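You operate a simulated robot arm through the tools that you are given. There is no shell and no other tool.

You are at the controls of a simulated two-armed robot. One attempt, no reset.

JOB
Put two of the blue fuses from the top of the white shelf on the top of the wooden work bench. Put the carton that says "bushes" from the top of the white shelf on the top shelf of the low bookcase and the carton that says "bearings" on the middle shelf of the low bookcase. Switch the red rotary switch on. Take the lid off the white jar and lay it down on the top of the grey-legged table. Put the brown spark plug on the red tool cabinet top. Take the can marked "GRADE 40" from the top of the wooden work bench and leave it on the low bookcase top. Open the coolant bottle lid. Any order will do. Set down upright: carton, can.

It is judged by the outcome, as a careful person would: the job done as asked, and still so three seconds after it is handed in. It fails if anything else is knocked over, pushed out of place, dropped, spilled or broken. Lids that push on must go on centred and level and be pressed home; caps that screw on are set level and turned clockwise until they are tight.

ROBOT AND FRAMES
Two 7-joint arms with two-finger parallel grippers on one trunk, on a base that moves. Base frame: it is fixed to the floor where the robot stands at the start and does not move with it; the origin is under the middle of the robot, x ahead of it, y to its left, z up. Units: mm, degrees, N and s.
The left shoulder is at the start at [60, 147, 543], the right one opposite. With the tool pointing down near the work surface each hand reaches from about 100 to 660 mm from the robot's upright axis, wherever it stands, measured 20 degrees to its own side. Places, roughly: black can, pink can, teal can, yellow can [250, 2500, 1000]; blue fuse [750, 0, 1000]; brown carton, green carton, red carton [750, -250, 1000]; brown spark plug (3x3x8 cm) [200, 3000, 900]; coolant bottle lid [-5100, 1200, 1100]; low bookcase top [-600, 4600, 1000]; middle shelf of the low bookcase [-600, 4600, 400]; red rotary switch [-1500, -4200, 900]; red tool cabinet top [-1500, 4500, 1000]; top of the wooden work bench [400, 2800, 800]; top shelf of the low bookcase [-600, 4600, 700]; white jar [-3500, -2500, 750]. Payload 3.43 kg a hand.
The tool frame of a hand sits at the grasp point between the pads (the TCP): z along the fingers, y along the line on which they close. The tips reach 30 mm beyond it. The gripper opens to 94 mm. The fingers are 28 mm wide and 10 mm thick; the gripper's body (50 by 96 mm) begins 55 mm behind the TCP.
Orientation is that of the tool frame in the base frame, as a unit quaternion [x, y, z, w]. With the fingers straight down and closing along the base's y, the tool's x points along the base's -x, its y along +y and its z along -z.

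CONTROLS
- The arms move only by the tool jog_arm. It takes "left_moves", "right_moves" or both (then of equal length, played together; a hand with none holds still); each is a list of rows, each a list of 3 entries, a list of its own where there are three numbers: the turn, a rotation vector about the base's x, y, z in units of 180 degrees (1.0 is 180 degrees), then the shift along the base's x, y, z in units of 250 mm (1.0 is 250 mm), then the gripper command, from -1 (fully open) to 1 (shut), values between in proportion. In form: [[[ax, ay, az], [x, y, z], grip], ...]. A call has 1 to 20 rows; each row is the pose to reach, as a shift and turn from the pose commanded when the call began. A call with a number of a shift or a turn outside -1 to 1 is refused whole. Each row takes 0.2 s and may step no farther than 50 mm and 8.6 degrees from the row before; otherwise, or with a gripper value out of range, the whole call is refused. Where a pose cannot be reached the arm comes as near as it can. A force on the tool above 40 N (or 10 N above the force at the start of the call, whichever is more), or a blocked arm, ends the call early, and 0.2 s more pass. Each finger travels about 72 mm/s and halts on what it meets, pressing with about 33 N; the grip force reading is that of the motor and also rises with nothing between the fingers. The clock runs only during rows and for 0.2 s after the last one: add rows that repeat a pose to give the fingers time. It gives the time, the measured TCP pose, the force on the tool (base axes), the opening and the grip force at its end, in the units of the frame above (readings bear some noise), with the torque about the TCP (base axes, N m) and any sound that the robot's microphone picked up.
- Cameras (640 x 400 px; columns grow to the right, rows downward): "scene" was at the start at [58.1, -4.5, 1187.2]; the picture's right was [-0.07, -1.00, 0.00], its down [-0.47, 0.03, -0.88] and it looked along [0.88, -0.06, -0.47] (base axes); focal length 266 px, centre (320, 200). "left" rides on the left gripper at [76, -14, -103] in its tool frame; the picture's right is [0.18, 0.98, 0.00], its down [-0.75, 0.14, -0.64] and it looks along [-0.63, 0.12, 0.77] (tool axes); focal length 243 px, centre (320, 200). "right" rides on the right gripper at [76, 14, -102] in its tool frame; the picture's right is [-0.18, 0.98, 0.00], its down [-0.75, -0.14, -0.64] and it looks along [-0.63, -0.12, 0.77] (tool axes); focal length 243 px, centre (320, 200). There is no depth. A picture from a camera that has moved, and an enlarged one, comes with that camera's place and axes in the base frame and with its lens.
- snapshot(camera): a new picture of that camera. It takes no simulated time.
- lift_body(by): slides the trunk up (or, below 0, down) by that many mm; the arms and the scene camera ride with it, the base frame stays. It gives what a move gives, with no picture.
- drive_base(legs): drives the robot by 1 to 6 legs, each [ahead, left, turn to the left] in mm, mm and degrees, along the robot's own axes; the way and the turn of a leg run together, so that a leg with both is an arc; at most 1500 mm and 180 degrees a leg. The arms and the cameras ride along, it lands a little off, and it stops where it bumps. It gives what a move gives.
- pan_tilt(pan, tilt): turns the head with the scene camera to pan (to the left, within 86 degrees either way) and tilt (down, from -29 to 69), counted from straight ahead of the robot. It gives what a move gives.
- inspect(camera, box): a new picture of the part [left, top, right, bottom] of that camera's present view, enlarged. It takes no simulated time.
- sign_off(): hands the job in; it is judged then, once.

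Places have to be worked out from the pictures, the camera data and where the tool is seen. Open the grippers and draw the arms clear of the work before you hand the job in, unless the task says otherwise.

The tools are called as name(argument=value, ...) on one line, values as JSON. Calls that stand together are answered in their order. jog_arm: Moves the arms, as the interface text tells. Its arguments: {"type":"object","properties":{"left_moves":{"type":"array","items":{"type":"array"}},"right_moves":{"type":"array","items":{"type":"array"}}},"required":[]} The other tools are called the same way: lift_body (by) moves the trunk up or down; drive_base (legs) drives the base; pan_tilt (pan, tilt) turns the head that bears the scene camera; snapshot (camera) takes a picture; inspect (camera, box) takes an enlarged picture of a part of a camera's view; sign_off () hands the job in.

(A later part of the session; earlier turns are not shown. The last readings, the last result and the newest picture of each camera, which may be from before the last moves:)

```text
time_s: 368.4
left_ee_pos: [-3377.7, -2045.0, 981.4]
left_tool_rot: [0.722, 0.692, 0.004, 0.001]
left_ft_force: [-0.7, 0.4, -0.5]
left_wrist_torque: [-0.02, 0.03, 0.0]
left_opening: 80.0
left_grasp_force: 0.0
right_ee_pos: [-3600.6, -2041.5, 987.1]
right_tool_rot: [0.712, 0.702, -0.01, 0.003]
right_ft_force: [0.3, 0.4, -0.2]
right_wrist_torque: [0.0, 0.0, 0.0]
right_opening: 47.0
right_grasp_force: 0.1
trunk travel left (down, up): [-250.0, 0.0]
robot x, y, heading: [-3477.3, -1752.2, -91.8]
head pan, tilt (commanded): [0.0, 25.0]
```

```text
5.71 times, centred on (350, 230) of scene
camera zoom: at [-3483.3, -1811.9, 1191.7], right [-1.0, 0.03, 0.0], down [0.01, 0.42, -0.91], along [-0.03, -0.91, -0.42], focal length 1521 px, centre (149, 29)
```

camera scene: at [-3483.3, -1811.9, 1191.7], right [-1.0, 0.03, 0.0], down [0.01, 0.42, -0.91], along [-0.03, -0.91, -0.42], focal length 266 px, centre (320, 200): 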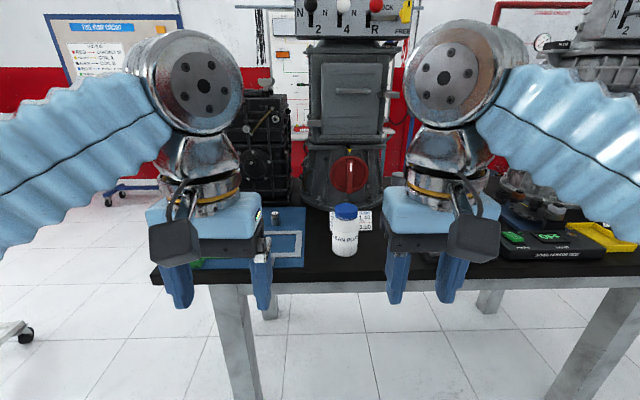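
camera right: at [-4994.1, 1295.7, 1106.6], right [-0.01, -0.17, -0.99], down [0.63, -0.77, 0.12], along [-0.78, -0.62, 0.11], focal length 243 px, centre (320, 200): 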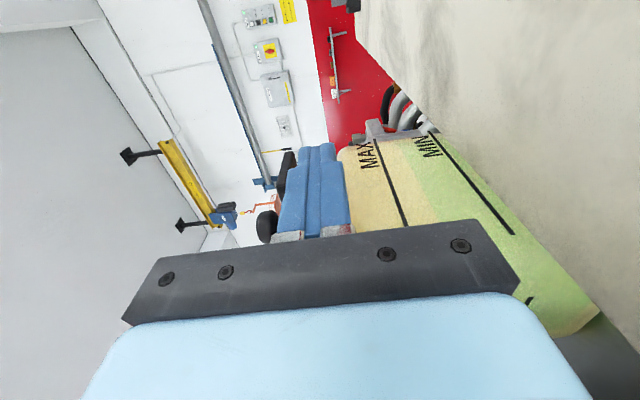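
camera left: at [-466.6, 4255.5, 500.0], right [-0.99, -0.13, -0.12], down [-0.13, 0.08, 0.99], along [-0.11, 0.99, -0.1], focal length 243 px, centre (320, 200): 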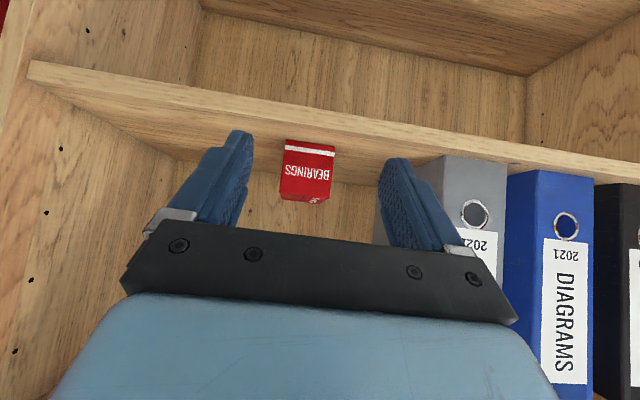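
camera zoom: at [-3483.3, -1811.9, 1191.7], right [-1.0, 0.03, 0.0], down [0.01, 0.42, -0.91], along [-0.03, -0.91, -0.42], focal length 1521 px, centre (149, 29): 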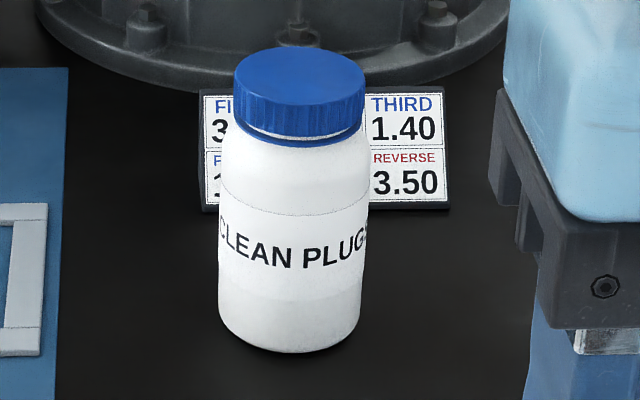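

The jar ("CLEAN PLUGS", blue ribbed lid) stands on the grey-legged, black-topped table at about [-3568,-2391], table z≈767, lid z≈884–902. I'll hold the jar low with the left hand and work the lid with the right. First I align in x and pitch the left tool forward while still clear of the table.

drive_base(legs=[[0, 0, 1.9], [0, -90, 0]])

jog_arm(left_moves=[[[-0.0433, 0, 0], [-0.04, -0.05, -0.06], -1], [[-0.0866, 0, 0], [-0.08, -0.1, -0.12], -1], [[-0.13, 0, 0], [-0.12, -0.15, -0.18], -1], [[-0.173, 0, 0], [-0.16, -0.2, -0.24], -1], [[-0.216, 0, 0], [-0.2, -0.25, -0.3], -1], [[-0.26, 0, 0], [-0.24, -0.3, -0.36], -1], [[-0.303, 0, 0], [-0.28, -0.35, -0.42], -1], [[-0.346, 0, 0], [-0.32, -0.4, -0.48], -1], [[-0.39, 0, 0], [-0.36, -0.45, -0.54], -1], [[-0.433, 0, 0], [-0.4, -0.5, -0.6], -1]])

snapshot(camera="scene")

snapshot(camera="left")

```text
time_s: 369.8
left_ee_pos: [-3457.4, -2043.6, 980.2]
left_tool_rot: [0.711, 0.703, 0.003, 0.002]
left_ft_force: [0.3, -0.1, 0.2]
left_wrist_torque: [0.02, 0.03, -0.03]
left_opening: 80.0
left_grasp_force: 0.0
right_ee_pos: [-3681.2, -2045.4, 986.9]
right_tool_rot: [0.701, 0.713, -0.011, 0.004]
right_ft_force: [-0.6, 0.4, -0.3]
right_wrist_torque: [0.0, 0.0, -0.02]
right_opening: 46.9
right_grasp_force: 0.1
trunk travel left (down, up): [-250.0, 0.0]
robot x, y, heading: [-3568.4, -1753.3, -90.0]
head pan, tilt (commanded): [0.0, 25.0]
```

```text
time_s: 372.0
left_ee_pos: [-3556.3, -2166.4, 831.5]
left_tool_rot: [0.551, 0.549, -0.44, 0.449]
left_ft_force: [0.2, 0.6, 0.0]
left_wrist_torque: [0.01, -0.03, -0.02]
left_opening: 94.0
left_grasp_force: 0.1
right_ee_pos: [-3679.7, -2045.7, 986.3]
right_tool_rot: [0.701, 0.713, -0.011, 0.004]
right_ft_force: [0.1, 0.9, 0.5]
right_wrist_torque: [0.01, -0.01, -0.01]
right_opening: 47.1
right_grasp_force: 0.0
trunk travel left (down, up): [-250.0, 0.0]
robot x, y, heading: [-3567.6, -1748.7, -90.0]
head pan, tilt (commanded): [0.0, 25.0]
```

```text
taken
camera scene: at [-3570.7, -1811.9, 1191.8], right [-1.0, 0.0, 0.0], down [0.0, 0.42, -0.91], along [0.0, -0.91, -0.42], focal length 266 px, centre (320, 200)
```

scene: 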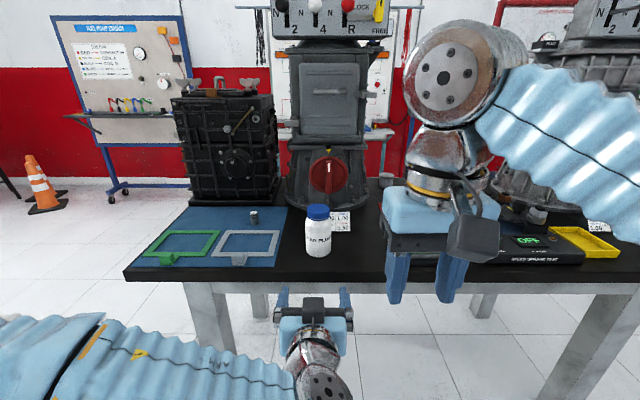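

```text
taken
camera left: at [-3569.7, -2050.6, 778.4], right [0.98, 0.04, -0.17], down [0.13, 0.47, 0.87], along [0.12, -0.88, 0.46], focal length 243 px, centre (320, 200)
```

left: 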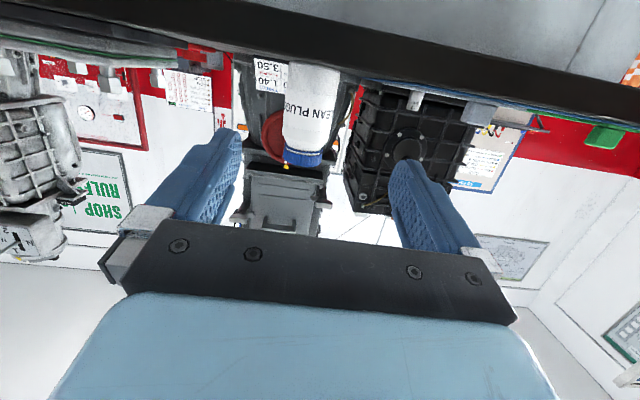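

inspect(camera="scene", box=[285, 190, 355, 290])

inspect(camera="left", box=[240, 40, 400, 180])

```text
4.00 times, centred on (320, 240) of scene
camera zoom: at [-3570.7, -1811.9, 1191.8], right [-1.0, 0.0, 0.0], down [0.0, 0.42, -0.91], along [0.0, -0.91, -0.42], focal length 1065 px, centre (320, 40)
```

zoom: 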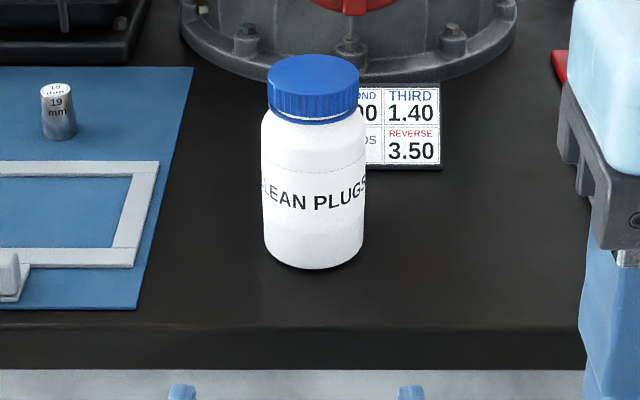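

```text
2.86 times, centred on (320, 110) of left
camera zoom: at [-3569.7, -2050.6, 778.4], right [0.98, 0.04, -0.17], down [0.13, 0.47, 0.87], along [0.12, -0.88, 0.46], focal length 693 px, centre (320, 457)
```

zoom: 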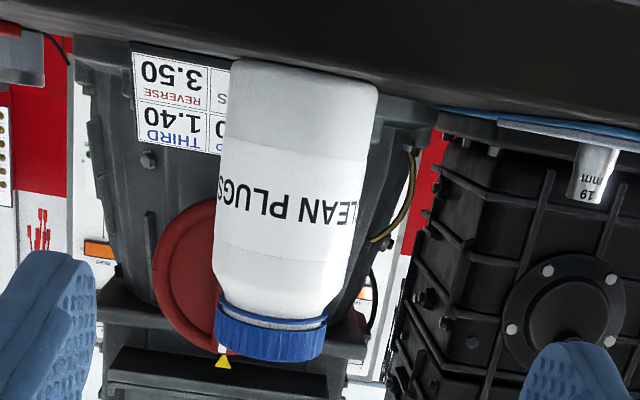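

Refined: jar axis at about [-3562,-2405], table z≈771, north edge y≈−2318, lid z 876–894 (55 mm wide), body 65 mm. I pull the left hand back a little, lower it, and drive 210 mm closer.

jog_arm(left_moves=[[[0, 0, 0], [-0.02, 0.12, -0.03], -1], [[0, 0, 0], [-0.024, 0.24, -0.054], -1]])

drive_base(legs=[[210, 0, 0]])

pan_tilt(pan=0, tilt=38)

snapshot(camera="scene")

snapshot(camera="left")

```text
time_s: 372.6
left_ee_pos: [-3564.6, -2110.2, 818.2]
left_tool_rot: [0.553, 0.549, -0.439, 0.448]
left_ft_force: [0.2, 0.5, -0.7]
left_wrist_torque: [0.0, 0.04, 0.02]
left_opening: 94.1
left_grasp_force: 0.0
right_ee_pos: [-3680.5, -2046.9, 987.0]
right_tool_rot: [0.701, 0.713, -0.011, 0.004]
right_ft_force: [0.0, 0.0, 0.0]
right_wrist_torque: [0.02, -0.02, -0.02]
right_opening: 47.3
right_grasp_force: 0.0
trunk travel left (down, up): [-250.0, 0.0]
robot x, y, heading: [-3568.9, -1747.8, -89.9]
head pan, tilt (commanded): [0.0, 25.0]
```

```text
time_s: 374.3
left_ee_pos: [-3562.7, -2324.3, 818.1]
left_tool_rot: [0.551, 0.55, -0.438, 0.449]
left_ft_force: [-0.4, -0.6, -0.6]
left_wrist_torque: [-0.01, 0.0, 0.04]
left_opening: 93.9
left_grasp_force: 0.1
right_ee_pos: [-3678.7, -2262.7, 985.7]
right_tool_rot: [0.7, 0.714, -0.011, 0.004]
right_ft_force: [0.5, 0.1, 0.1]
right_wrist_torque: [0.0, -0.02, -0.03]
right_opening: 47.1
right_grasp_force: 0.0
trunk travel left (down, up): [-250.0, 0.0]
robot x, y, heading: [-3569.1, -1966.7, -90.0]
head pan, tilt (commanded): [0.0, 25.0]
```

```text
time_s: 375.0
left_ee_pos: [-3562.4, -2323.9, 819.4]
left_tool_rot: [0.551, 0.55, -0.438, 0.449]
left_ft_force: [-0.7, 0.0, 0.8]
left_wrist_torque: [0.0, -0.01, 0.02]
left_opening: 93.8
left_grasp_force: 0.0
right_ee_pos: [-3679.2, -2261.2, 986.7]
right_tool_rot: [0.699, 0.715, -0.011, 0.004]
right_ft_force: [0.4, 0.0, 0.1]
right_wrist_torque: [0.02, -0.01, 0.02]
right_opening: 46.7
right_grasp_force: 0.1
trunk travel left (down, up): [-250.0, 0.0]
robot x, y, heading: [-3567.9, -1968.6, -89.9]
head pan, tilt (commanded): [0.0, 38.0]
```

```text
taken
camera scene: at [-3570.1, -2021.1, 1171.5], right [-1.0, 0.0, 0.0], down [0.0, 0.62, -0.79], along [0.0, -0.79, -0.62], focal length 266 px, centre (320, 200)
```

scene: 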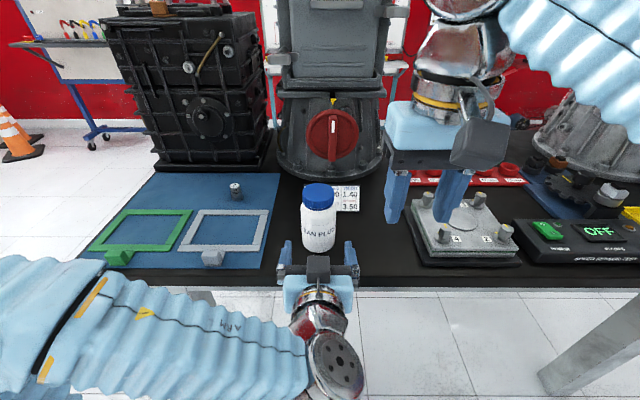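

```text
taken
camera left: at [-3576.2, -2206.7, 765.6], right [0.98, 0.05, -0.17], down [0.13, 0.47, 0.87], along [0.12, -0.88, 0.45], focal length 243 px, centre (320, 200)
```

left: 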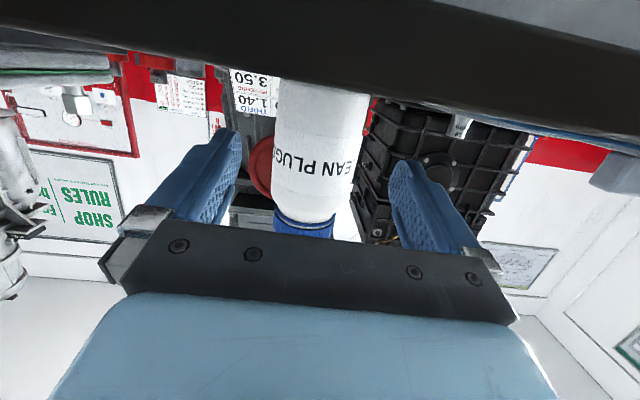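

The fingers are lined up with the jar. I move the left hand in to y≈−2385 and close gently on the body.

jog_arm(left_moves=[[[0, 0, 0], [0, -0.09, 0], -1], [[0, 0, 0], [0, -0.18, 0], -1], [[0, 0, 0], [0, -0.246, 0], -1], [[0, 0, 0], [0, -0.246, 0], 0], [[0, 0, 0], [0, -0.246, 0], 1], [[0, 0, 0], [0, -0.246, 0], 1]])

snapshot(camera="left")

inspect(camera="scene", box=[250, 150, 410, 290])

```text
time_s: 376.4
left_ee_pos: [-3563.9, -2384.7, 818.1]
left_tool_rot: [0.551, 0.549, -0.439, 0.449]
left_ft_force: [-0.5, -0.8, 1.6]
left_wrist_torque: [-0.04, 0.14, -0.02]
left_opening: 64.9
left_grasp_force: 32.6
right_ee_pos: [-3679.5, -2260.9, 986.7]
right_tool_rot: [0.7, 0.714, -0.01, 0.004]
right_ft_force: [-0.5, -0.5, -0.2]
right_wrist_torque: [0.02, 0.02, 0.0]
right_opening: 47.3
right_grasp_force: 0.0
trunk travel left (down, up): [-250.0, 0.0]
robot x, y, heading: [-3564.6, -1967.9, -89.8]
head pan, tilt (commanded): [0.0, 38.0]
```

```text
taken
camera left: at [-3576.6, -2267.4, 765.6], right [0.98, 0.05, -0.17], down [0.13, 0.47, 0.87], along [0.12, -0.88, 0.46], focal length 243 px, centre (320, 200)
```

left: 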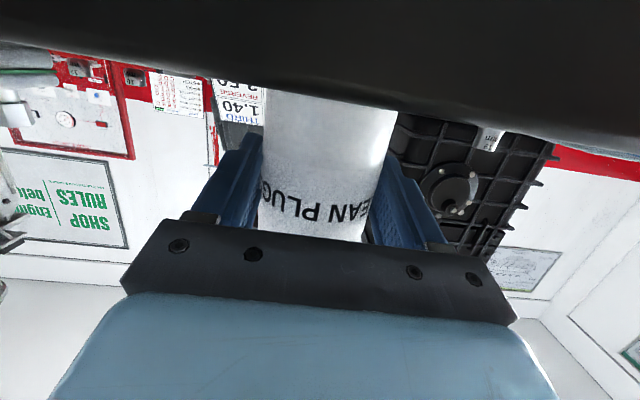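

```text
2.86 times, centred on (330, 220) of scene
camera zoom: at [-3570.2, -2021.1, 1171.4], right [-1.0, 0.0, 0.0], down [0.0, 0.62, -0.79], along [0.0, -0.79, -0.62], focal length 761 px, centre (291, 143)
```

zoom: 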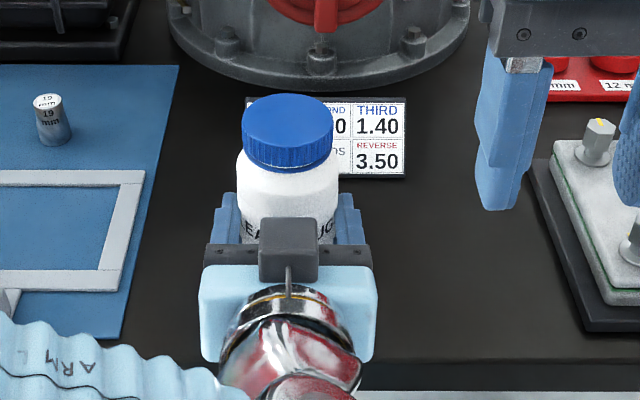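

The jar is held (64.9 mm). The lid centre is about [-3566,-2401], z 875–892. I bring the right hand above the lid with a −60° starting yaw, fingers open to 70 mm.

jog_arm(right_moves=[[[0, 0, -0.042], [0.03, -0.07, 0], -0.3], [[0, 0, -0.084], [0.08, -0.14, -0.01], -0.5], [[0, 0, -0.126], [0.14, -0.21, -0.02], -0.5], [[0, 0, -0.168], [0.2, -0.28, -0.03], -0.5], [[0, 0, -0.21], [0.27, -0.35, -0.04], -0.5], [[0, 0, -0.252], [0.33, -0.42, -0.05], -0.5], [[0, 0, -0.294], [0.39, -0.49, -0.06], -0.5], [[0, 0, -0.333], [0.456, -0.56, -0.07], -0.5]])

snapshot(camera="scene")

snapshot(camera="right")

```text
time_s: 378.2
left_ee_pos: [-3563.4, -2383.9, 818.8]
left_tool_rot: [0.552, 0.55, -0.438, 0.448]
left_ft_force: [-0.2, 0.8, 5.8]
left_wrist_torque: [-0.11, 0.2, -0.04]
left_opening: 64.5
left_grasp_force: 33.1
right_ee_pos: [-3575.3, -2390.7, 969.0]
right_tool_rot: [0.951, 0.31, -0.01, -0.004]
right_ft_force: [-0.7, 0.1, 0.2]
right_wrist_torque: [-0.02, -0.01, 0.0]
right_opening: 70.5
right_grasp_force: 0.1
right hand out of reach, approached as far as the arm can: row 8
trunk travel left (down, up): [-250.0, 0.0]
robot x, y, heading: [-3568.2, -1967.4, -89.7]
head pan, tilt (commanded): [0.0, 38.0]
```

```text
taken
camera scene: at [-3570.1, -2020.8, 1171.5], right [-1.0, 0.0, 0.0], down [0.0, 0.62, -0.79], along [0.0, -0.79, -0.62], focal length 266 px, centre (320, 200)
```

scene: 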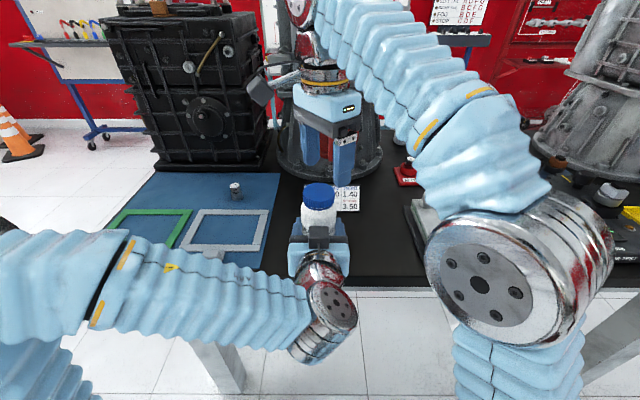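

```text
taken
camera right: at [-3503.2, -2356.6, 1069.6], right [0.43, -0.9, -0.01], down [-0.68, -0.33, 0.66], along [-0.6, -0.27, -0.75], focal length 243 px, centre (320, 200)
```

right: 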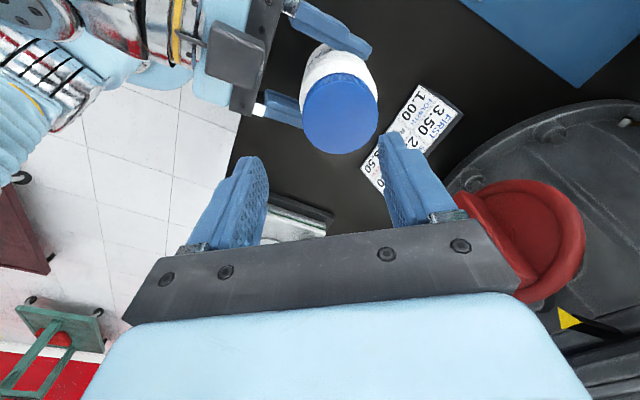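

jog_arm(right_moves=[[[0, 0, 0], [0.024, -0.016, -0.06], -0.5], [[0, 0, 0], [0.047, -0.033, -0.12], -0.5], [[0, 0, 0], [0.047, -0.033, -0.14], -0.5]])

snapshot(camera="right")

inspect(camera="scene", box=[250, 120, 410, 260])

```text
time_s: 379.0
left_ee_pos: [-3562.9, -2385.1, 819.0]
left_tool_rot: [0.552, 0.55, -0.439, 0.449]
left_ft_force: [1.4, -0.7, 7.7]
left_wrist_torque: [-0.11, 0.15, 0.03]
left_opening: 64.7
left_grasp_force: 33.3
right_ee_pos: [-3563.2, -2398.1, 934.0]
right_tool_rot: [0.951, 0.31, -0.009, -0.004]
right_ft_force: [-0.4, -0.6, -0.7]
right_wrist_torque: [0.03, 0.0, 0.01]
right_opening: 70.2
right_grasp_force: 0.1
trunk travel left (down, up): [-250.0, 0.0]
robot x, y, heading: [-3570.0, -1970.9, -89.9]
head pan, tilt (commanded): [0.0, 38.0]
```

```text
taken
camera right: at [-3491.3, -2365.0, 1035.5], right [0.43, -0.9, -0.01], down [-0.68, -0.33, 0.66], along [-0.6, -0.27, -0.75], focal length 243 px, centre (320, 200)
```

right: 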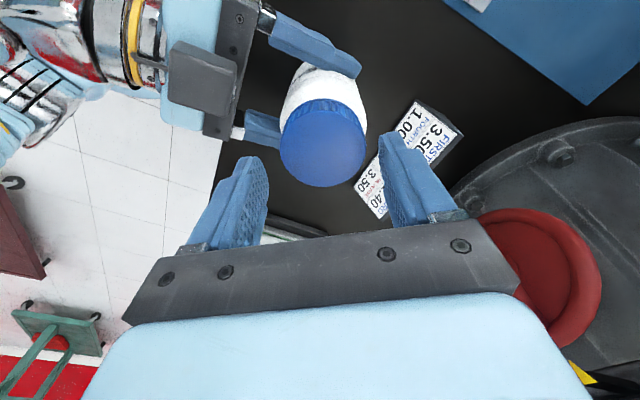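

```text
2.86 times, centred on (330, 190) of scene
camera zoom: at [-3570.0, -2020.8, 1171.4], right [-1.0, 0.0, 0.0], down [0.0, 0.62, -0.79], along [0.0, -0.79, -0.62], focal length 761 px, centre (291, 229)
```

zoom: 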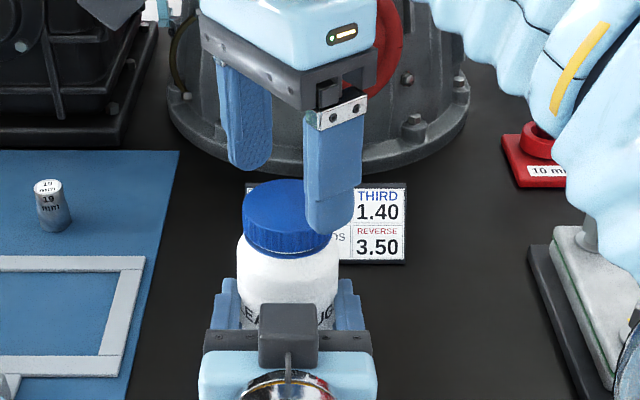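

inspect(camera="right", box=[180, 50, 460, 250])

inspect(camera="scene", box=[290, 130, 370, 220])

```text
2.00 times, centred on (320, 150) of right
camera zoom: at [-3491.3, -2365.0, 1035.5], right [0.43, -0.9, -0.01], down [-0.68, -0.33, 0.66], along [-0.6, -0.27, -0.75], focal length 485 px, centre (320, 300)
```

zoom: 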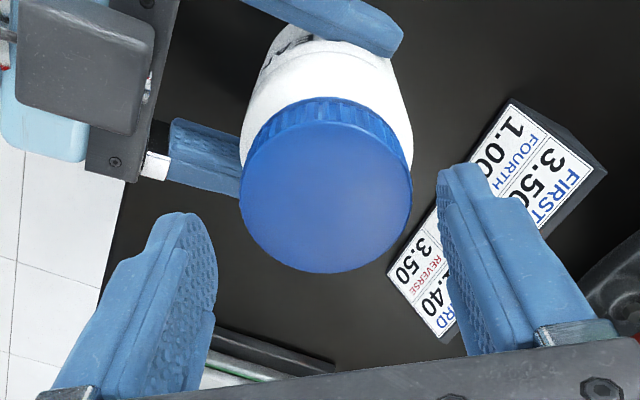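

```text
4.44 times, centred on (330, 175) of scene
camera zoom: at [-3570.0, -2020.8, 1171.4], right [-1.0, 0.0, 0.0], down [0.0, 0.62, -0.79], along [0.0, -0.79, -0.62], focal length 1183 px, centre (276, 311)
```

zoom: 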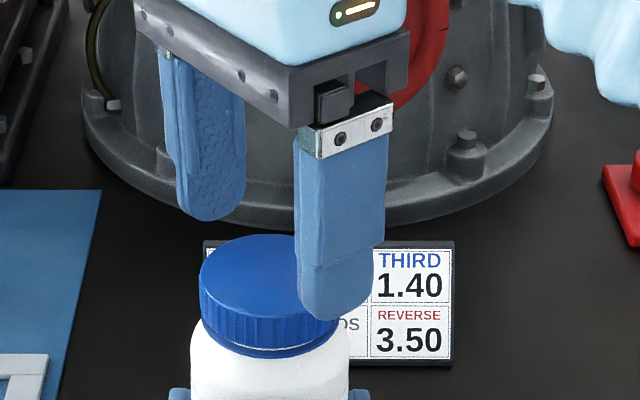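

Alignment is good: the lid centre lies under the TCP. I descend around the lid and close.

jog_arm(right_moves=[[[0, 0, 0], [0, 0, -0.05], -0.5], [[0, 0, 0], [0, 0, -0.106], -0.5], [[0, 0, 0], [0, 0, -0.106], 0], [[0, 0, 0], [0, 0, -0.106], 1], [[0, 0, 0], [0, 0, -0.106], 1]])

inspect(camera="scene", box=[270, 130, 390, 260])

```text
time_s: 380.2
left_ee_pos: [-3562.7, -2383.2, 819.2]
left_tool_rot: [0.552, 0.549, -0.439, 0.448]
left_ft_force: [-0.8, 9.0, 6.5]
left_wrist_torque: [-0.64, -0.13, -0.01]
left_opening: 64.8
left_grasp_force: 33.3
right_ee_pos: [-3564.0, -2400.4, 908.0]
right_tool_rot: [0.951, 0.309, -0.01, -0.004]
right_ft_force: [3.5, -9.9, 0.8]
right_wrist_torque: [-0.32, -0.12, -0.01]
right_opening: 54.0
right_grasp_force: 33.1
trunk travel left (down, up): [-250.0, 0.0]
robot x, y, heading: [-3564.3, -1966.9, -90.0]
head pan, tilt (commanded): [0.0, 38.0]
```

```text
3.08 times, centred on (330, 195) of scene
camera zoom: at [-3569.9, -2020.9, 1171.4], right [-1.0, 0.0, 0.0], down [0.0, 0.62, -0.79], along [0.0, -0.79, -0.62], focal length 819 px, centre (289, 215)
```

zoom: 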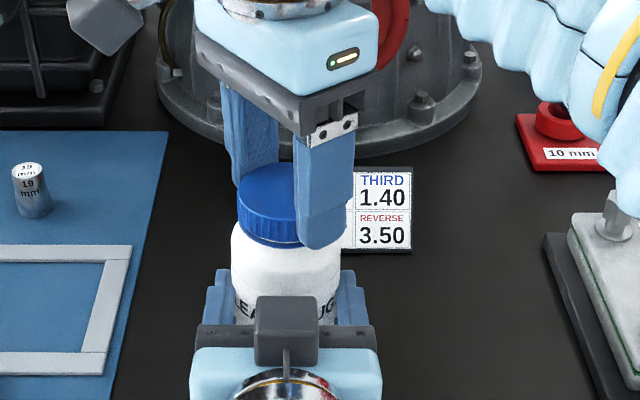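

The lid is gripped (54 mm). I test a 30° counter-clockwise turn and watch the torque.

jog_arm(right_moves=[[[0, 0, 0.042], [0, -0.006, 0], 1], [[0, 0, 0.084], [0, -0.006, 0], 1], [[0, 0, 0.126], [0, -0.006, 0], 1], [[0, 0, 0.168], [0, -0.006, 0.001], 1]])

inspect(camera="scene", box=[270, 130, 390, 260])

```text
time_s: 381.2
left_ee_pos: [-3564.4, -2382.8, 818.8]
left_tool_rot: [0.551, 0.55, -0.438, 0.449]
left_ft_force: [-11.3, -8.5, 1.8]
left_wrist_torque: [0.33, -0.37, -0.1]
left_opening: 64.7
left_grasp_force: 33.4
right_ee_pos: [-3563.9, -2400.3, 907.1]
right_tool_rot: [0.836, 0.549, -0.011, -0.002]
right_ft_force: [11.9, 5.6, 16.4]
right_wrist_torque: [0.03, -0.31, -0.01]
right_opening: 54.2
right_grasp_force: 32.9
trunk travel left (down, up): [-250.0, 0.0]
robot x, y, heading: [-3565.4, -1967.8, -89.9]
head pan, tilt (commanded): [0.0, 38.0]
```

```text
3.08 times, centred on (330, 195) of scene
camera zoom: at [-3570.0, -2020.4, 1171.6], right [-1.0, 0.0, 0.0], down [0.0, 0.62, -0.79], along [0.0, -0.79, -0.62], focal length 819 px, centre (289, 215)
```

zoom: 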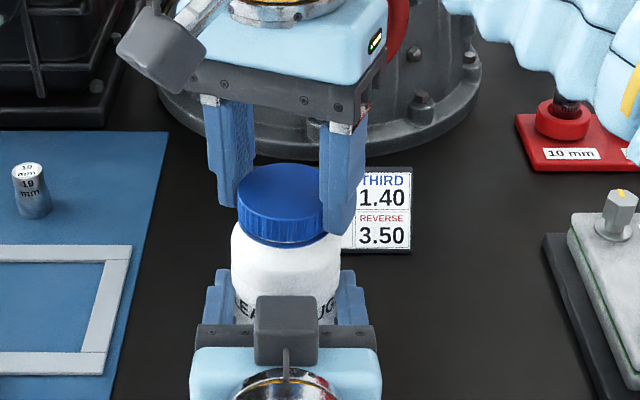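

The lid turns freely and pushes upward (16 N), so it is rising on a thread. I continue turning while raising the hand a little.

jog_arm(right_moves=[[[0, 0, 0.042], [-0.003, -0.002, 0.006], 1], [[0, 0, 0.084], [-0.004, -0.003, 0.008], 1], [[0, 0, 0.126], [-0.004, -0.003, 0.01], 1], [[0, 0, 0.168], [-0.004, -0.003, 0.012], 1]])

```text
time_s: 382.2
left_ee_pos: [-3563.0, -2384.8, 818.5]
left_tool_rot: [0.552, 0.549, -0.439, 0.448]
left_ft_force: [-23.7, -14.4, 2.8]
left_wrist_torque: [0.49, -1.09, -0.28]
left_opening: 64.7
left_grasp_force: 32.7
right_ee_pos: [-3565.0, -2401.3, 909.3]
right_tool_rot: [0.663, 0.749, -0.009, 0.0]
right_ft_force: [23.9, 12.8, 1.3]
right_wrist_torque: [0.4, -0.99, 0.01]
right_opening: 53.7
right_grasp_force: 33.2
trunk travel left (down, up): [-250.0, 0.0]
robot x, y, heading: [-3568.5, -1966.2, -89.8]
head pan, tilt (commanded): [0.0, 38.0]
```

Lateral force built up from my small offset; I correct it toward +x,+y and look at the lid.

jog_arm(right_moves=[[[0, 0, 0], [0.006, 0.004, 0], 1], [[0, 0, 0], [0.011, 0.007, 0], 1]])

inspect(camera="scene", box=[280, 150, 360, 240])

inspect(camera="right", box=[180, 100, 460, 260])

```text
time_s: 382.8
left_ee_pos: [-3564.4, -2385.0, 819.5]
left_tool_rot: [0.551, 0.548, -0.44, 0.45]
left_ft_force: [-15.8, 9.4, 3.2]
left_wrist_torque: [-0.93, -0.61, -0.29]
left_opening: 64.7
left_grasp_force: 33.3
right_ee_pos: [-3564.9, -2401.0, 910.0]
right_tool_rot: [0.666, 0.745, -0.012, 0.002]
right_ft_force: [13.9, -9.4, -0.4]
right_wrist_torque: [-0.07, -0.49, 0.01]
right_opening: 54.0
right_grasp_force: 32.8
trunk travel left (down, up): [-250.0, 0.0]
robot x, y, heading: [-3564.9, -1969.9, -89.9]
head pan, tilt (commanded): [0.0, 38.0]
```

```text
4.44 times, centred on (320, 195) of scene
camera zoom: at [-3570.2, -2021.0, 1171.4], right [-1.0, 0.0, 0.0], down [0.0, 0.62, -0.79], along [0.0, -0.79, -0.62], focal length 1183 px, centre (320, 222)
```

zoom: 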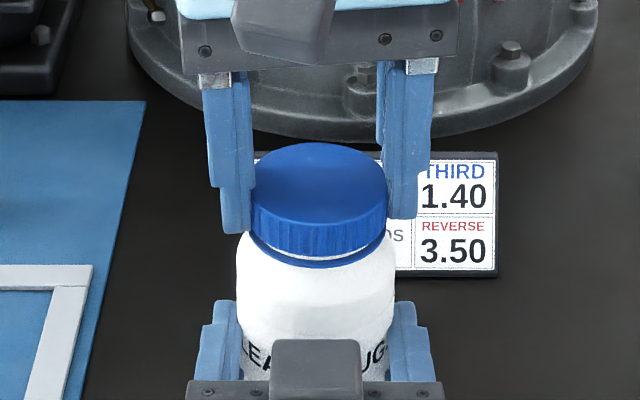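

```text
2.29 times, centred on (320, 180) of right
camera zoom: at [-3557.9, -2321.0, 1010.3], right [1.0, -0.07, -0.01], down [-0.05, -0.75, 0.66], along [-0.06, -0.66, -0.75], focal length 555 px, centre (320, 246)
```

zoom: 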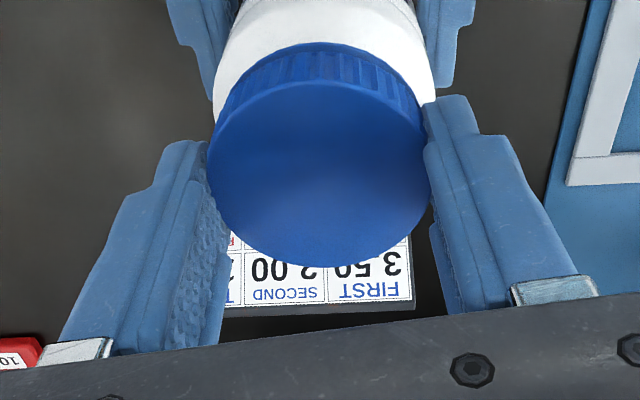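

jog_arm(right_moves=[[[0, 0, 0.042], [0.004, -0.003, 0], 1], [[0, 0, 0.084], [0.004, -0.003, 0], 1], [[0, 0, 0.126], [0.004, -0.003, 0], 1], [[0, 0, 0.168], [0.004, -0.003, 0], 1]])

```text
time_s: 383.8
left_ee_pos: [-3563.0, -2384.6, 818.6]
left_tool_rot: [0.552, 0.55, -0.438, 0.448]
left_ft_force: [-2.7, 20.2, 5.3]
left_wrist_torque: [-1.02, 0.09, 0.02]
left_opening: 64.6
left_grasp_force: 33.1
right_ee_pos: [-3562.7, -2401.1, 910.4]
right_tool_rot: [0.448, 0.894, -0.012, 0.004]
right_ft_force: [3.3, -20.2, -1.0]
right_wrist_torque: [-0.92, -0.29, -0.02]
right_opening: 54.1
right_grasp_force: 33.0
trunk travel left (down, up): [-250.0, 0.0]
robot x, y, heading: [-3567.0, -1963.9, -90.0]
head pan, tilt (commanded): [0.0, 38.0]
```

jog_arm(right_moves=[[[0, 0, 0.042], [0, -0.008, 0], 1], [[0, 0, 0.084], [0, -0.01, 0], 1], [[0, 0, 0.126], [0, -0.01, 0], 1], [[0, 0, 0.168], [0, -0.01, 0], 1], [[0, 0, 0.21], [0, -0.01, 0], 1], [[0, 0, 0.252], [0, -0.01, 0], 1]])

inspect(camera="scene", box=[280, 150, 360, 240])

```text
time_s: 385.2
left_ee_pos: [-3561.1, -2385.8, 817.6]
left_tool_rot: [0.55, 0.551, -0.437, 0.45]
left_ft_force: [15.6, -15.4, 5.3]
left_wrist_torque: [0.49, 1.09, 0.35]
left_opening: 64.6
left_grasp_force: 33.2
right_ee_pos: [-3562.6, -2402.1, 910.1]
right_tool_rot: [0.067, 0.998, -0.008, 0.007]
right_ft_force: [-14.1, 12.1, 2.4]
right_wrist_torque: [0.3, 0.26, -0.01]
right_opening: 54.1
right_grasp_force: 32.7
trunk travel left (down, up): [-250.0, 0.0]
robot x, y, heading: [-3571.2, -1964.8, -89.9]
head pan, tilt (commanded): [0.0, 38.0]
```

```text
4.44 times, centred on (320, 195) of scene
camera zoom: at [-3570.0, -2021.0, 1171.4], right [-1.0, 0.0, 0.0], down [0.0, 0.62, -0.79], along [0.0, -0.79, -0.62], focal length 1183 px, centre (320, 222)
```

zoom: 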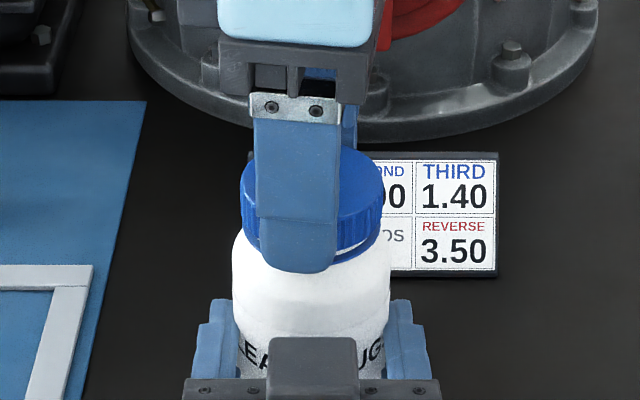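

Turned about 136° so far with almost no torque. I test with a gentle 3 mm upward pull.

jog_arm(right_moves=[[[0, 0, 0], [-0.004, 0.004, 0.006], 1], [[0, 0, 0], [-0.004, 0.004, 0.012], 1]])

inspect(camera="scene", box=[280, 150, 360, 240])

```text
time_s: 385.8
left_ee_pos: [-3562.4, -2384.3, 818.5]
left_tool_rot: [0.551, 0.55, -0.439, 0.449]
left_ft_force: [14.9, -17.2, 9.2]
left_wrist_torque: [0.64, 0.97, 0.24]
left_opening: 64.6
left_grasp_force: 33.2
right_ee_pos: [-3562.8, -2402.3, 911.0]
right_tool_rot: [0.069, 0.998, -0.005, 0.006]
right_ft_force: [-15.5, 16.0, -11.6]
right_wrist_torque: [0.71, 0.42, 0.02]
right_opening: 53.3
right_grasp_force: 33.1
trunk travel left (down, up): [-250.0, 0.0]
robot x, y, heading: [-3566.9, -1967.5, -89.9]
head pan, tilt (commanded): [0.0, 38.0]
```

```text
4.44 times, centred on (320, 195) of scene
camera zoom: at [-3570.1, -2021.2, 1171.3], right [-1.0, 0.0, 0.0], down [0.0, 0.62, -0.79], along [0.0, -0.79, -0.62], focal length 1183 px, centre (320, 222)
```

zoom: 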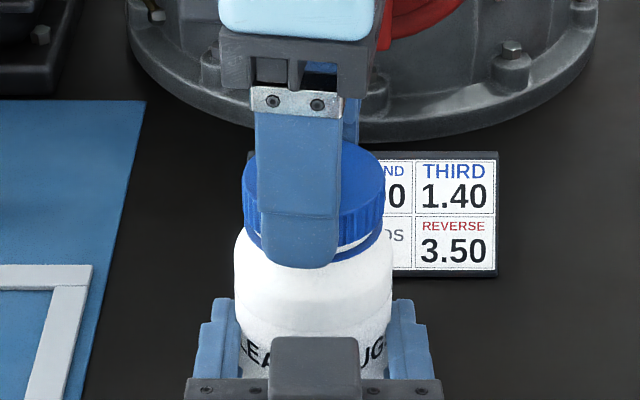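

The lid still resists (−11.6 N), so it is a screw cap with more thread to go. I open, rotate the hand back around the lid, and regrip.

jog_arm(right_moves=[[[0, 0, 0], [-0.008, -0.002, -0.008], 0], [[0, 0, 0], [-0.012, -0.004, -0.016], -0.5], [[0, 0, 0], [-0.012, -0.004, -0.016], -0.5], [[0, 0, -0.046], [-0.012, -0.004, -0.016], -0.5], [[0, 0, -0.092], [-0.012, -0.004, -0.016], -0.5], [[0, 0, -0.138], [-0.012, -0.004, -0.016], -0.5], [[0, 0, -0.184], [-0.012, -0.004, -0.016], -0.5], [[0, 0, -0.23], [-0.012, -0.004, -0.016], -0.5], [[0, 0, -0.276], [-0.012, -0.004, -0.016], -0.5], [[0, 0, -0.322], [-0.012, -0.004, -0.016], -0.5], [[0, 0, -0.368], [-0.012, -0.004, -0.016], -0.5], [[0, 0, -0.414], [-0.012, -0.004, -0.016], -0.5], [[0, 0, -0.46], [-0.012, -0.004, -0.016], -0.5], [[0, 0, -0.506], [-0.012, -0.004, -0.016], -0.5], [[0, 0, -0.552], [-0.012, -0.004, -0.016], -0.5], [[0, 0, -0.598], [-0.012, -0.004, -0.016], -0.5], [[0, 0, -0.644], [-0.012, -0.004, -0.016], -0.5], [[0, 0, -0.69], [-0.012, -0.004, -0.016], -0.5], [[0, 0, -0.736], [-0.012, -0.004, -0.016], -0.5], [[0, 0, -0.77], [-0.012, -0.004, -0.016], -0.5]])

inspect(camera="scene", box=[280, 150, 360, 240])

snapshot(camera="right")

```text
time_s: 390.0
left_ee_pos: [-3563.6, -2384.5, 817.9]
left_tool_rot: [0.552, 0.549, -0.439, 0.448]
left_ft_force: [0.1, 0.0, -0.3]
left_wrist_torque: [0.0, 0.0, 0.04]
left_opening: 64.8
left_grasp_force: 33.2
right_ee_pos: [-3564.7, -2402.8, 909.0]
right_tool_rot: [0.958, 0.287, -0.009, -0.004]
right_ft_force: [-0.1, 0.5, 0.1]
right_wrist_torque: [0.0, -0.02, 0.01]
right_opening: 70.7
right_grasp_force: 0.0
trunk travel left (down, up): [-250.0, 0.0]
robot x, y, heading: [-3567.5, -1964.3, -89.4]
head pan, tilt (commanded): [0.0, 38.0]
```

```text
4.44 times, centred on (320, 195) of scene
camera zoom: at [-3570.1, -2021.2, 1171.4], right [-1.0, 0.0, 0.0], down [0.0, 0.62, -0.79], along [0.0, -0.79, -0.62], focal length 1183 px, centre (320, 222)
```

zoom: 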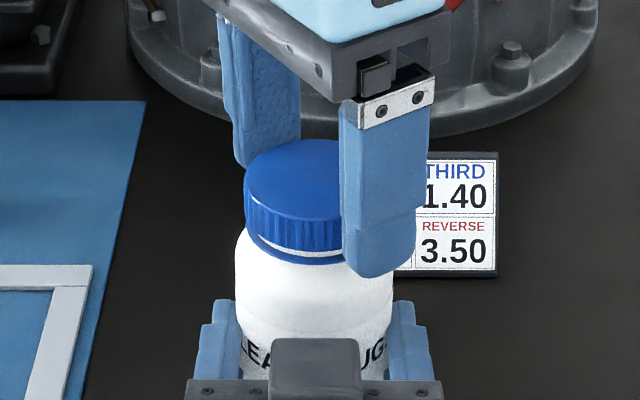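

```text
taken
camera right: at [-3492.1, -2373.0, 1010.2], right [0.39, -0.92, -0.01], down [-0.69, -0.3, 0.66], along [-0.61, -0.25, -0.75], focal length 243 px, centre (320, 200)
```

right: 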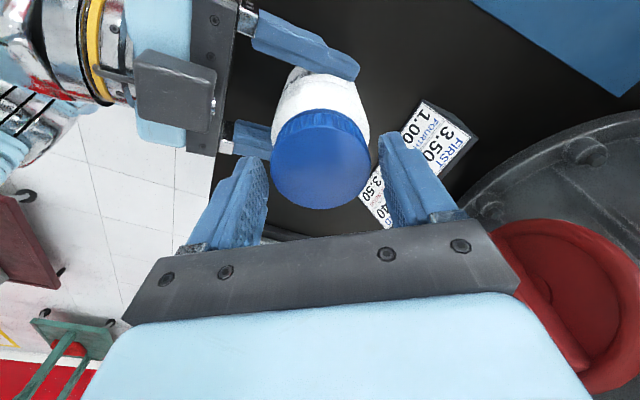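

Everything relaxed. I close again and turn another 140° counter-clockwise while rising about 3 mm.

jog_arm(right_moves=[[[0, 0, 0], [0, 0, 0], 0], [[0, 0, 0], [0, 0, 0], 1], [[0, 0, 0], [0, 0, 0], 1], [[0, 0, 0.046], [0, 0, 0.001], 1], [[0, 0, 0.092], [0, 0, 0.002], 1], [[0, 0, 0.138], [0, 0, 0.002], 1], [[0, 0, 0.184], [0, 0, 0.003], 1], [[0, 0, 0.23], [0, 0, 0.004], 1], [[0, 0, 0.276], [0, 0, 0.004], 1], [[0, 0, 0.322], [0, 0, 0.005], 1], [[0, 0, 0.368], [0, 0, 0.006], 1], [[0, 0, 0.414], [0, 0, 0.006], 1], [[0, 0, 0.46], [0, 0, 0.007], 1], [[0, 0, 0.506], [0, 0, 0.008], 1], [[0, 0, 0.552], [0, 0, 0.008], 1], [[0, 0, 0.598], [0, 0, 0.009], 1], [[0, 0, 0.644], [0, 0, 0.01], 1], [[0, 0, 0.69], [0, 0, 0.011], 1], [[0, 0, 0.736], [0, 0, 0.012], 1], [[0, 0, 0.78], [0, 0, 0.012], 1]])

inspect(camera="scene", box=[280, 150, 360, 240])

```text
time_s: 394.2
left_ee_pos: [-3563.8, -2383.5, 818.7]
left_tool_rot: [0.552, 0.55, -0.438, 0.449]
left_ft_force: [-19.2, -2.5, -1.0]
left_wrist_torque: [0.23, -1.37, -0.07]
left_opening: 65.3
left_grasp_force: 33.0
right_ee_pos: [-3566.9, -2402.9, 912.0]
right_tool_rot: [0.052, 0.999, -0.008, 0.007]
right_ft_force: [18.6, 2.5, 0.4]
right_wrist_torque: [0.05, -0.4, -0.25]
right_opening: 53.8
right_grasp_force: 33.4
trunk travel left (down, up): [-250.0, 0.0]
robot x, y, heading: [-3567.1, -1966.1, -89.7]
head pan, tilt (commanded): [0.0, 38.0]
```

```text
4.44 times, centred on (320, 195) of scene
camera zoom: at [-3570.1, -2021.2, 1171.4], right [-1.0, 0.0, 0.0], down [0.0, 0.62, -0.79], along [0.0, -0.79, -0.62], focal length 1183 px, centre (320, 222)
```

zoom: 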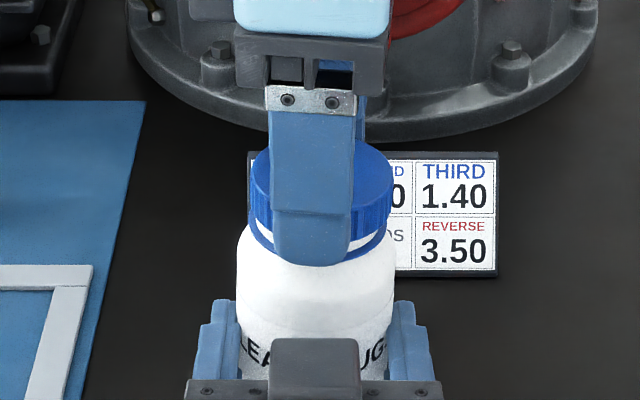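

A white gap now shows under the lid, so it is rising. I rewind and repeat.

jog_arm(right_moves=[[[0, 0, 0], [0, 0, 0], 0], [[0, 0, 0], [0, 0, 0], -0.5], [[0, 0, 0], [0, 0, 0], -0.5], [[0, 0, -0.046], [0, 0, 0], -0.5], [[0, 0, -0.092], [0, 0, 0], -0.5], [[0, 0, -0.138], [0, 0, 0], -0.5], [[0, 0, -0.184], [0, 0, 0], -0.5], [[0, 0, -0.23], [0, 0, 0], -0.5], [[0, 0, -0.276], [0, 0, 0], -0.5], [[0, 0, -0.322], [0, 0, 0], -0.5], [[0, 0, -0.368], [0, 0, 0], -0.5], [[0, 0, -0.414], [0, 0, 0], -0.5], [[0, 0, -0.46], [0, 0, 0], -0.5], [[0, 0, -0.506], [0, 0, 0], -0.5], [[0, 0, -0.552], [0, 0, 0], -0.5], [[0, 0, -0.598], [0, 0, 0], -0.5], [[0, 0, -0.644], [0, 0, 0], -0.5], [[0, 0, -0.69], [0, 0, 0], -0.5], [[0, 0, -0.736], [0, 0, 0], -0.5], [[0, 0, -0.78], [0, 0, 0], -0.5]])

inspect(camera="scene", box=[280, 150, 360, 240])

```text
time_s: 398.4
left_ee_pos: [-3562.3, -2384.4, 819.4]
left_tool_rot: [0.551, 0.55, -0.438, 0.449]
left_ft_force: [-0.6, 0.0, 0.0]
left_wrist_torque: [0.05, 0.02, -0.01]
left_opening: 64.6
left_grasp_force: 32.6
right_ee_pos: [-3566.5, -2404.3, 912.6]
right_tool_rot: [0.958, 0.287, -0.01, -0.005]
right_ft_force: [-0.3, 0.2, 0.1]
right_wrist_torque: [-0.01, 0.04, -0.01]
right_opening: 70.5
right_grasp_force: 0.2
trunk travel left (down, up): [-250.0, 0.0]
robot x, y, heading: [-3567.2, -1970.3, -90.0]
head pan, tilt (commanded): [0.0, 38.0]
```

```text
4.44 times, centred on (320, 195) of scene
camera zoom: at [-3570.1, -2021.2, 1171.4], right [-1.0, 0.0, 0.0], down [0.0, 0.62, -0.79], along [0.0, -0.79, -0.62], focal length 1183 px, centre (320, 222)
```

zoom: 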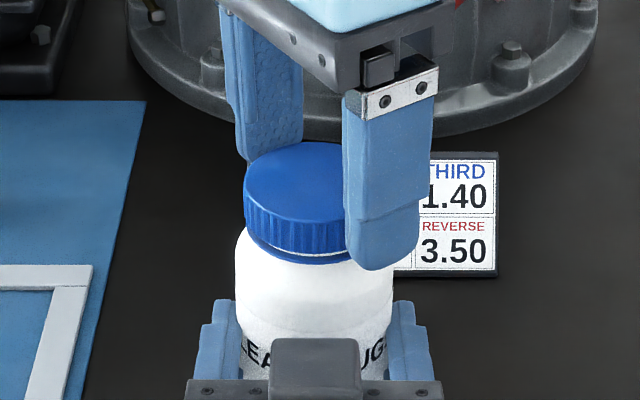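

After release the lid dropped back, so it may already be free of its thread. I regrip and lift gently to test.

jog_arm(right_moves=[[[0, 0, 0], [0.006, 0.004, -0.012], -0.5], [[0, 0, 0], [0.006, 0.004, -0.012], 0], [[0, 0, 0], [0.006, 0.004, -0.012], 1], [[0, 0, 0], [0.006, 0.004, -0.012], 1], [[0, 0, 0], [0.006, 0.004, -0.004], 1], [[0, 0, 0], [0.006, 0.004, 0.004], 1], [[0, 0, 0], [0.006, 0.004, 0.01], 1]])

inspect(camera="scene", box=[280, 150, 360, 240])

```text
time_s: 400.0
left_ee_pos: [-3562.7, -2384.4, 818.4]
left_tool_rot: [0.551, 0.55, -0.438, 0.449]
left_ft_force: [-0.3, -0.4, 0.4]
left_wrist_torque: [0.01, 0.01, -0.04]
left_opening: 64.7
left_grasp_force: 32.8
right_ee_pos: [-3563.7, -2402.2, 915.6]
right_tool_rot: [0.958, 0.288, -0.01, -0.005]
right_ft_force: [-0.2, -0.1, -0.1]
right_wrist_torque: [0.0, 0.01, -0.02]
right_opening: 53.4
right_grasp_force: 32.9
trunk travel left (down, up): [-250.0, 0.0]
robot x, y, heading: [-3569.6, -1963.5, -89.9]
head pan, tilt (commanded): [0.0, 38.0]
```

```text
4.44 times, centred on (320, 195) of scene
camera zoom: at [-3570.1, -2021.2, 1171.4], right [-1.0, 0.0, 0.0], down [0.0, 0.62, -0.79], along [0.0, -0.79, -0.62], focal length 1183 px, centre (320, 222)
```

zoom: 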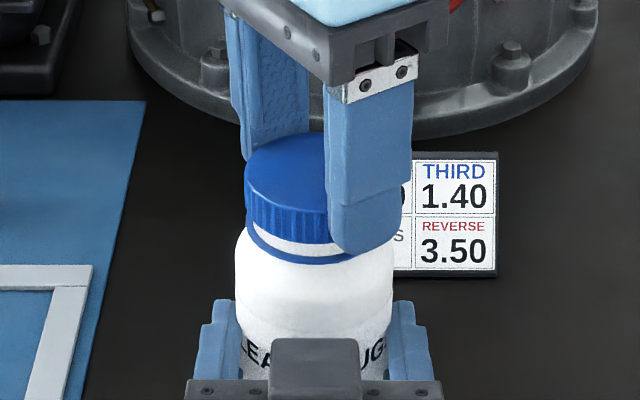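

The lid is free: it lifts with no force. I raise it clear, turn the hand to yaw 0, and carry it to the clear patch west of the jar.

jog_arm(right_moves=[[[0, 0, 0], [0, 0, 0.06], 1], [[0, 0, 0], [0, 0, 0.14], 1], [[0, 0, 0], [0, 0, 0.19], 1], [[0, 0, 0.04], [-0.05, 0.01, 0.19], 1], [[0, 0, 0.08], [-0.1, 0.02, 0.19], 1], [[0, 0, 0.12], [-0.16, 0.03, 0.19], 1], [[0, 0, 0.16], [-0.22, 0.04, 0.19], 1], [[0, 0, 0.2], [-0.28, 0.05, 0.19], 1], [[0, 0, 0.24], [-0.34, 0.06, 0.19], 1], [[0, 0, 0.28], [-0.4, 0.064, 0.19], 1], [[0, 0, 0.317], [-0.466, 0.068, 0.19], 1]])

snapshot(camera="scene")

snapshot(camera="right")

```text
time_s: 402.4
left_ee_pos: [-3563.3, -2384.9, 819.2]
left_tool_rot: [0.551, 0.55, -0.438, 0.449]
left_ft_force: [-0.6, -0.6, 0.2]
left_wrist_torque: [0.04, -0.01, 0.02]
left_opening: 64.6
left_grasp_force: 32.6
right_ee_pos: [-3682.4, -2385.2, 960.3]
right_tool_rot: [0.702, 0.712, -0.012, 0.0]
right_ft_force: [0.1, -0.6, 0.4]
right_wrist_torque: [0.02, 0.03, -0.02]
right_opening: 54.0
right_grasp_force: 33.0
trunk travel left (down, up): [-250.0, 0.0]
robot x, y, heading: [-3566.7, -1967.5, -89.9]
head pan, tilt (commanded): [0.0, 38.0]
```

```text
taken
camera scene: at [-3570.0, -2021.2, 1171.4], right [-1.0, 0.0, 0.0], down [0.0, 0.62, -0.79], along [0.0, -0.79, -0.62], focal length 266 px, centre (320, 200)
```

scene: 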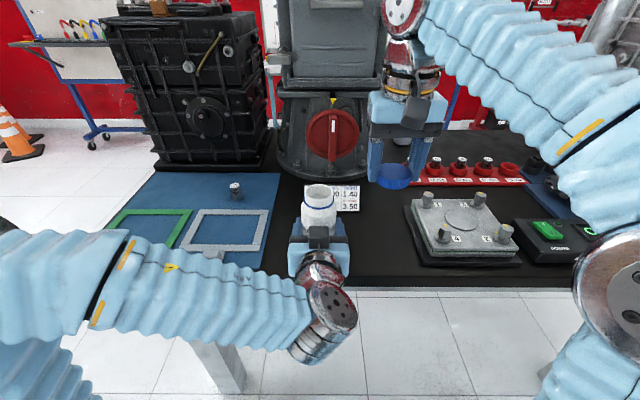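

```text
taken
camera right: at [-3667.4, -2306.4, 1062.0], right [0.99, -0.17, -0.01], down [-0.12, -0.74, 0.66], along [-0.12, -0.65, -0.75], focal length 243 px, centre (320, 200)
```

right: 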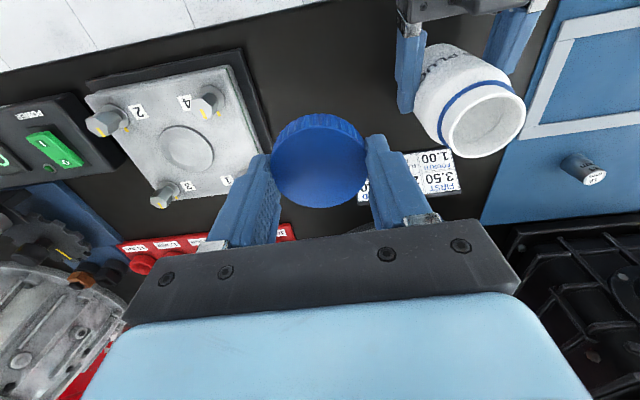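

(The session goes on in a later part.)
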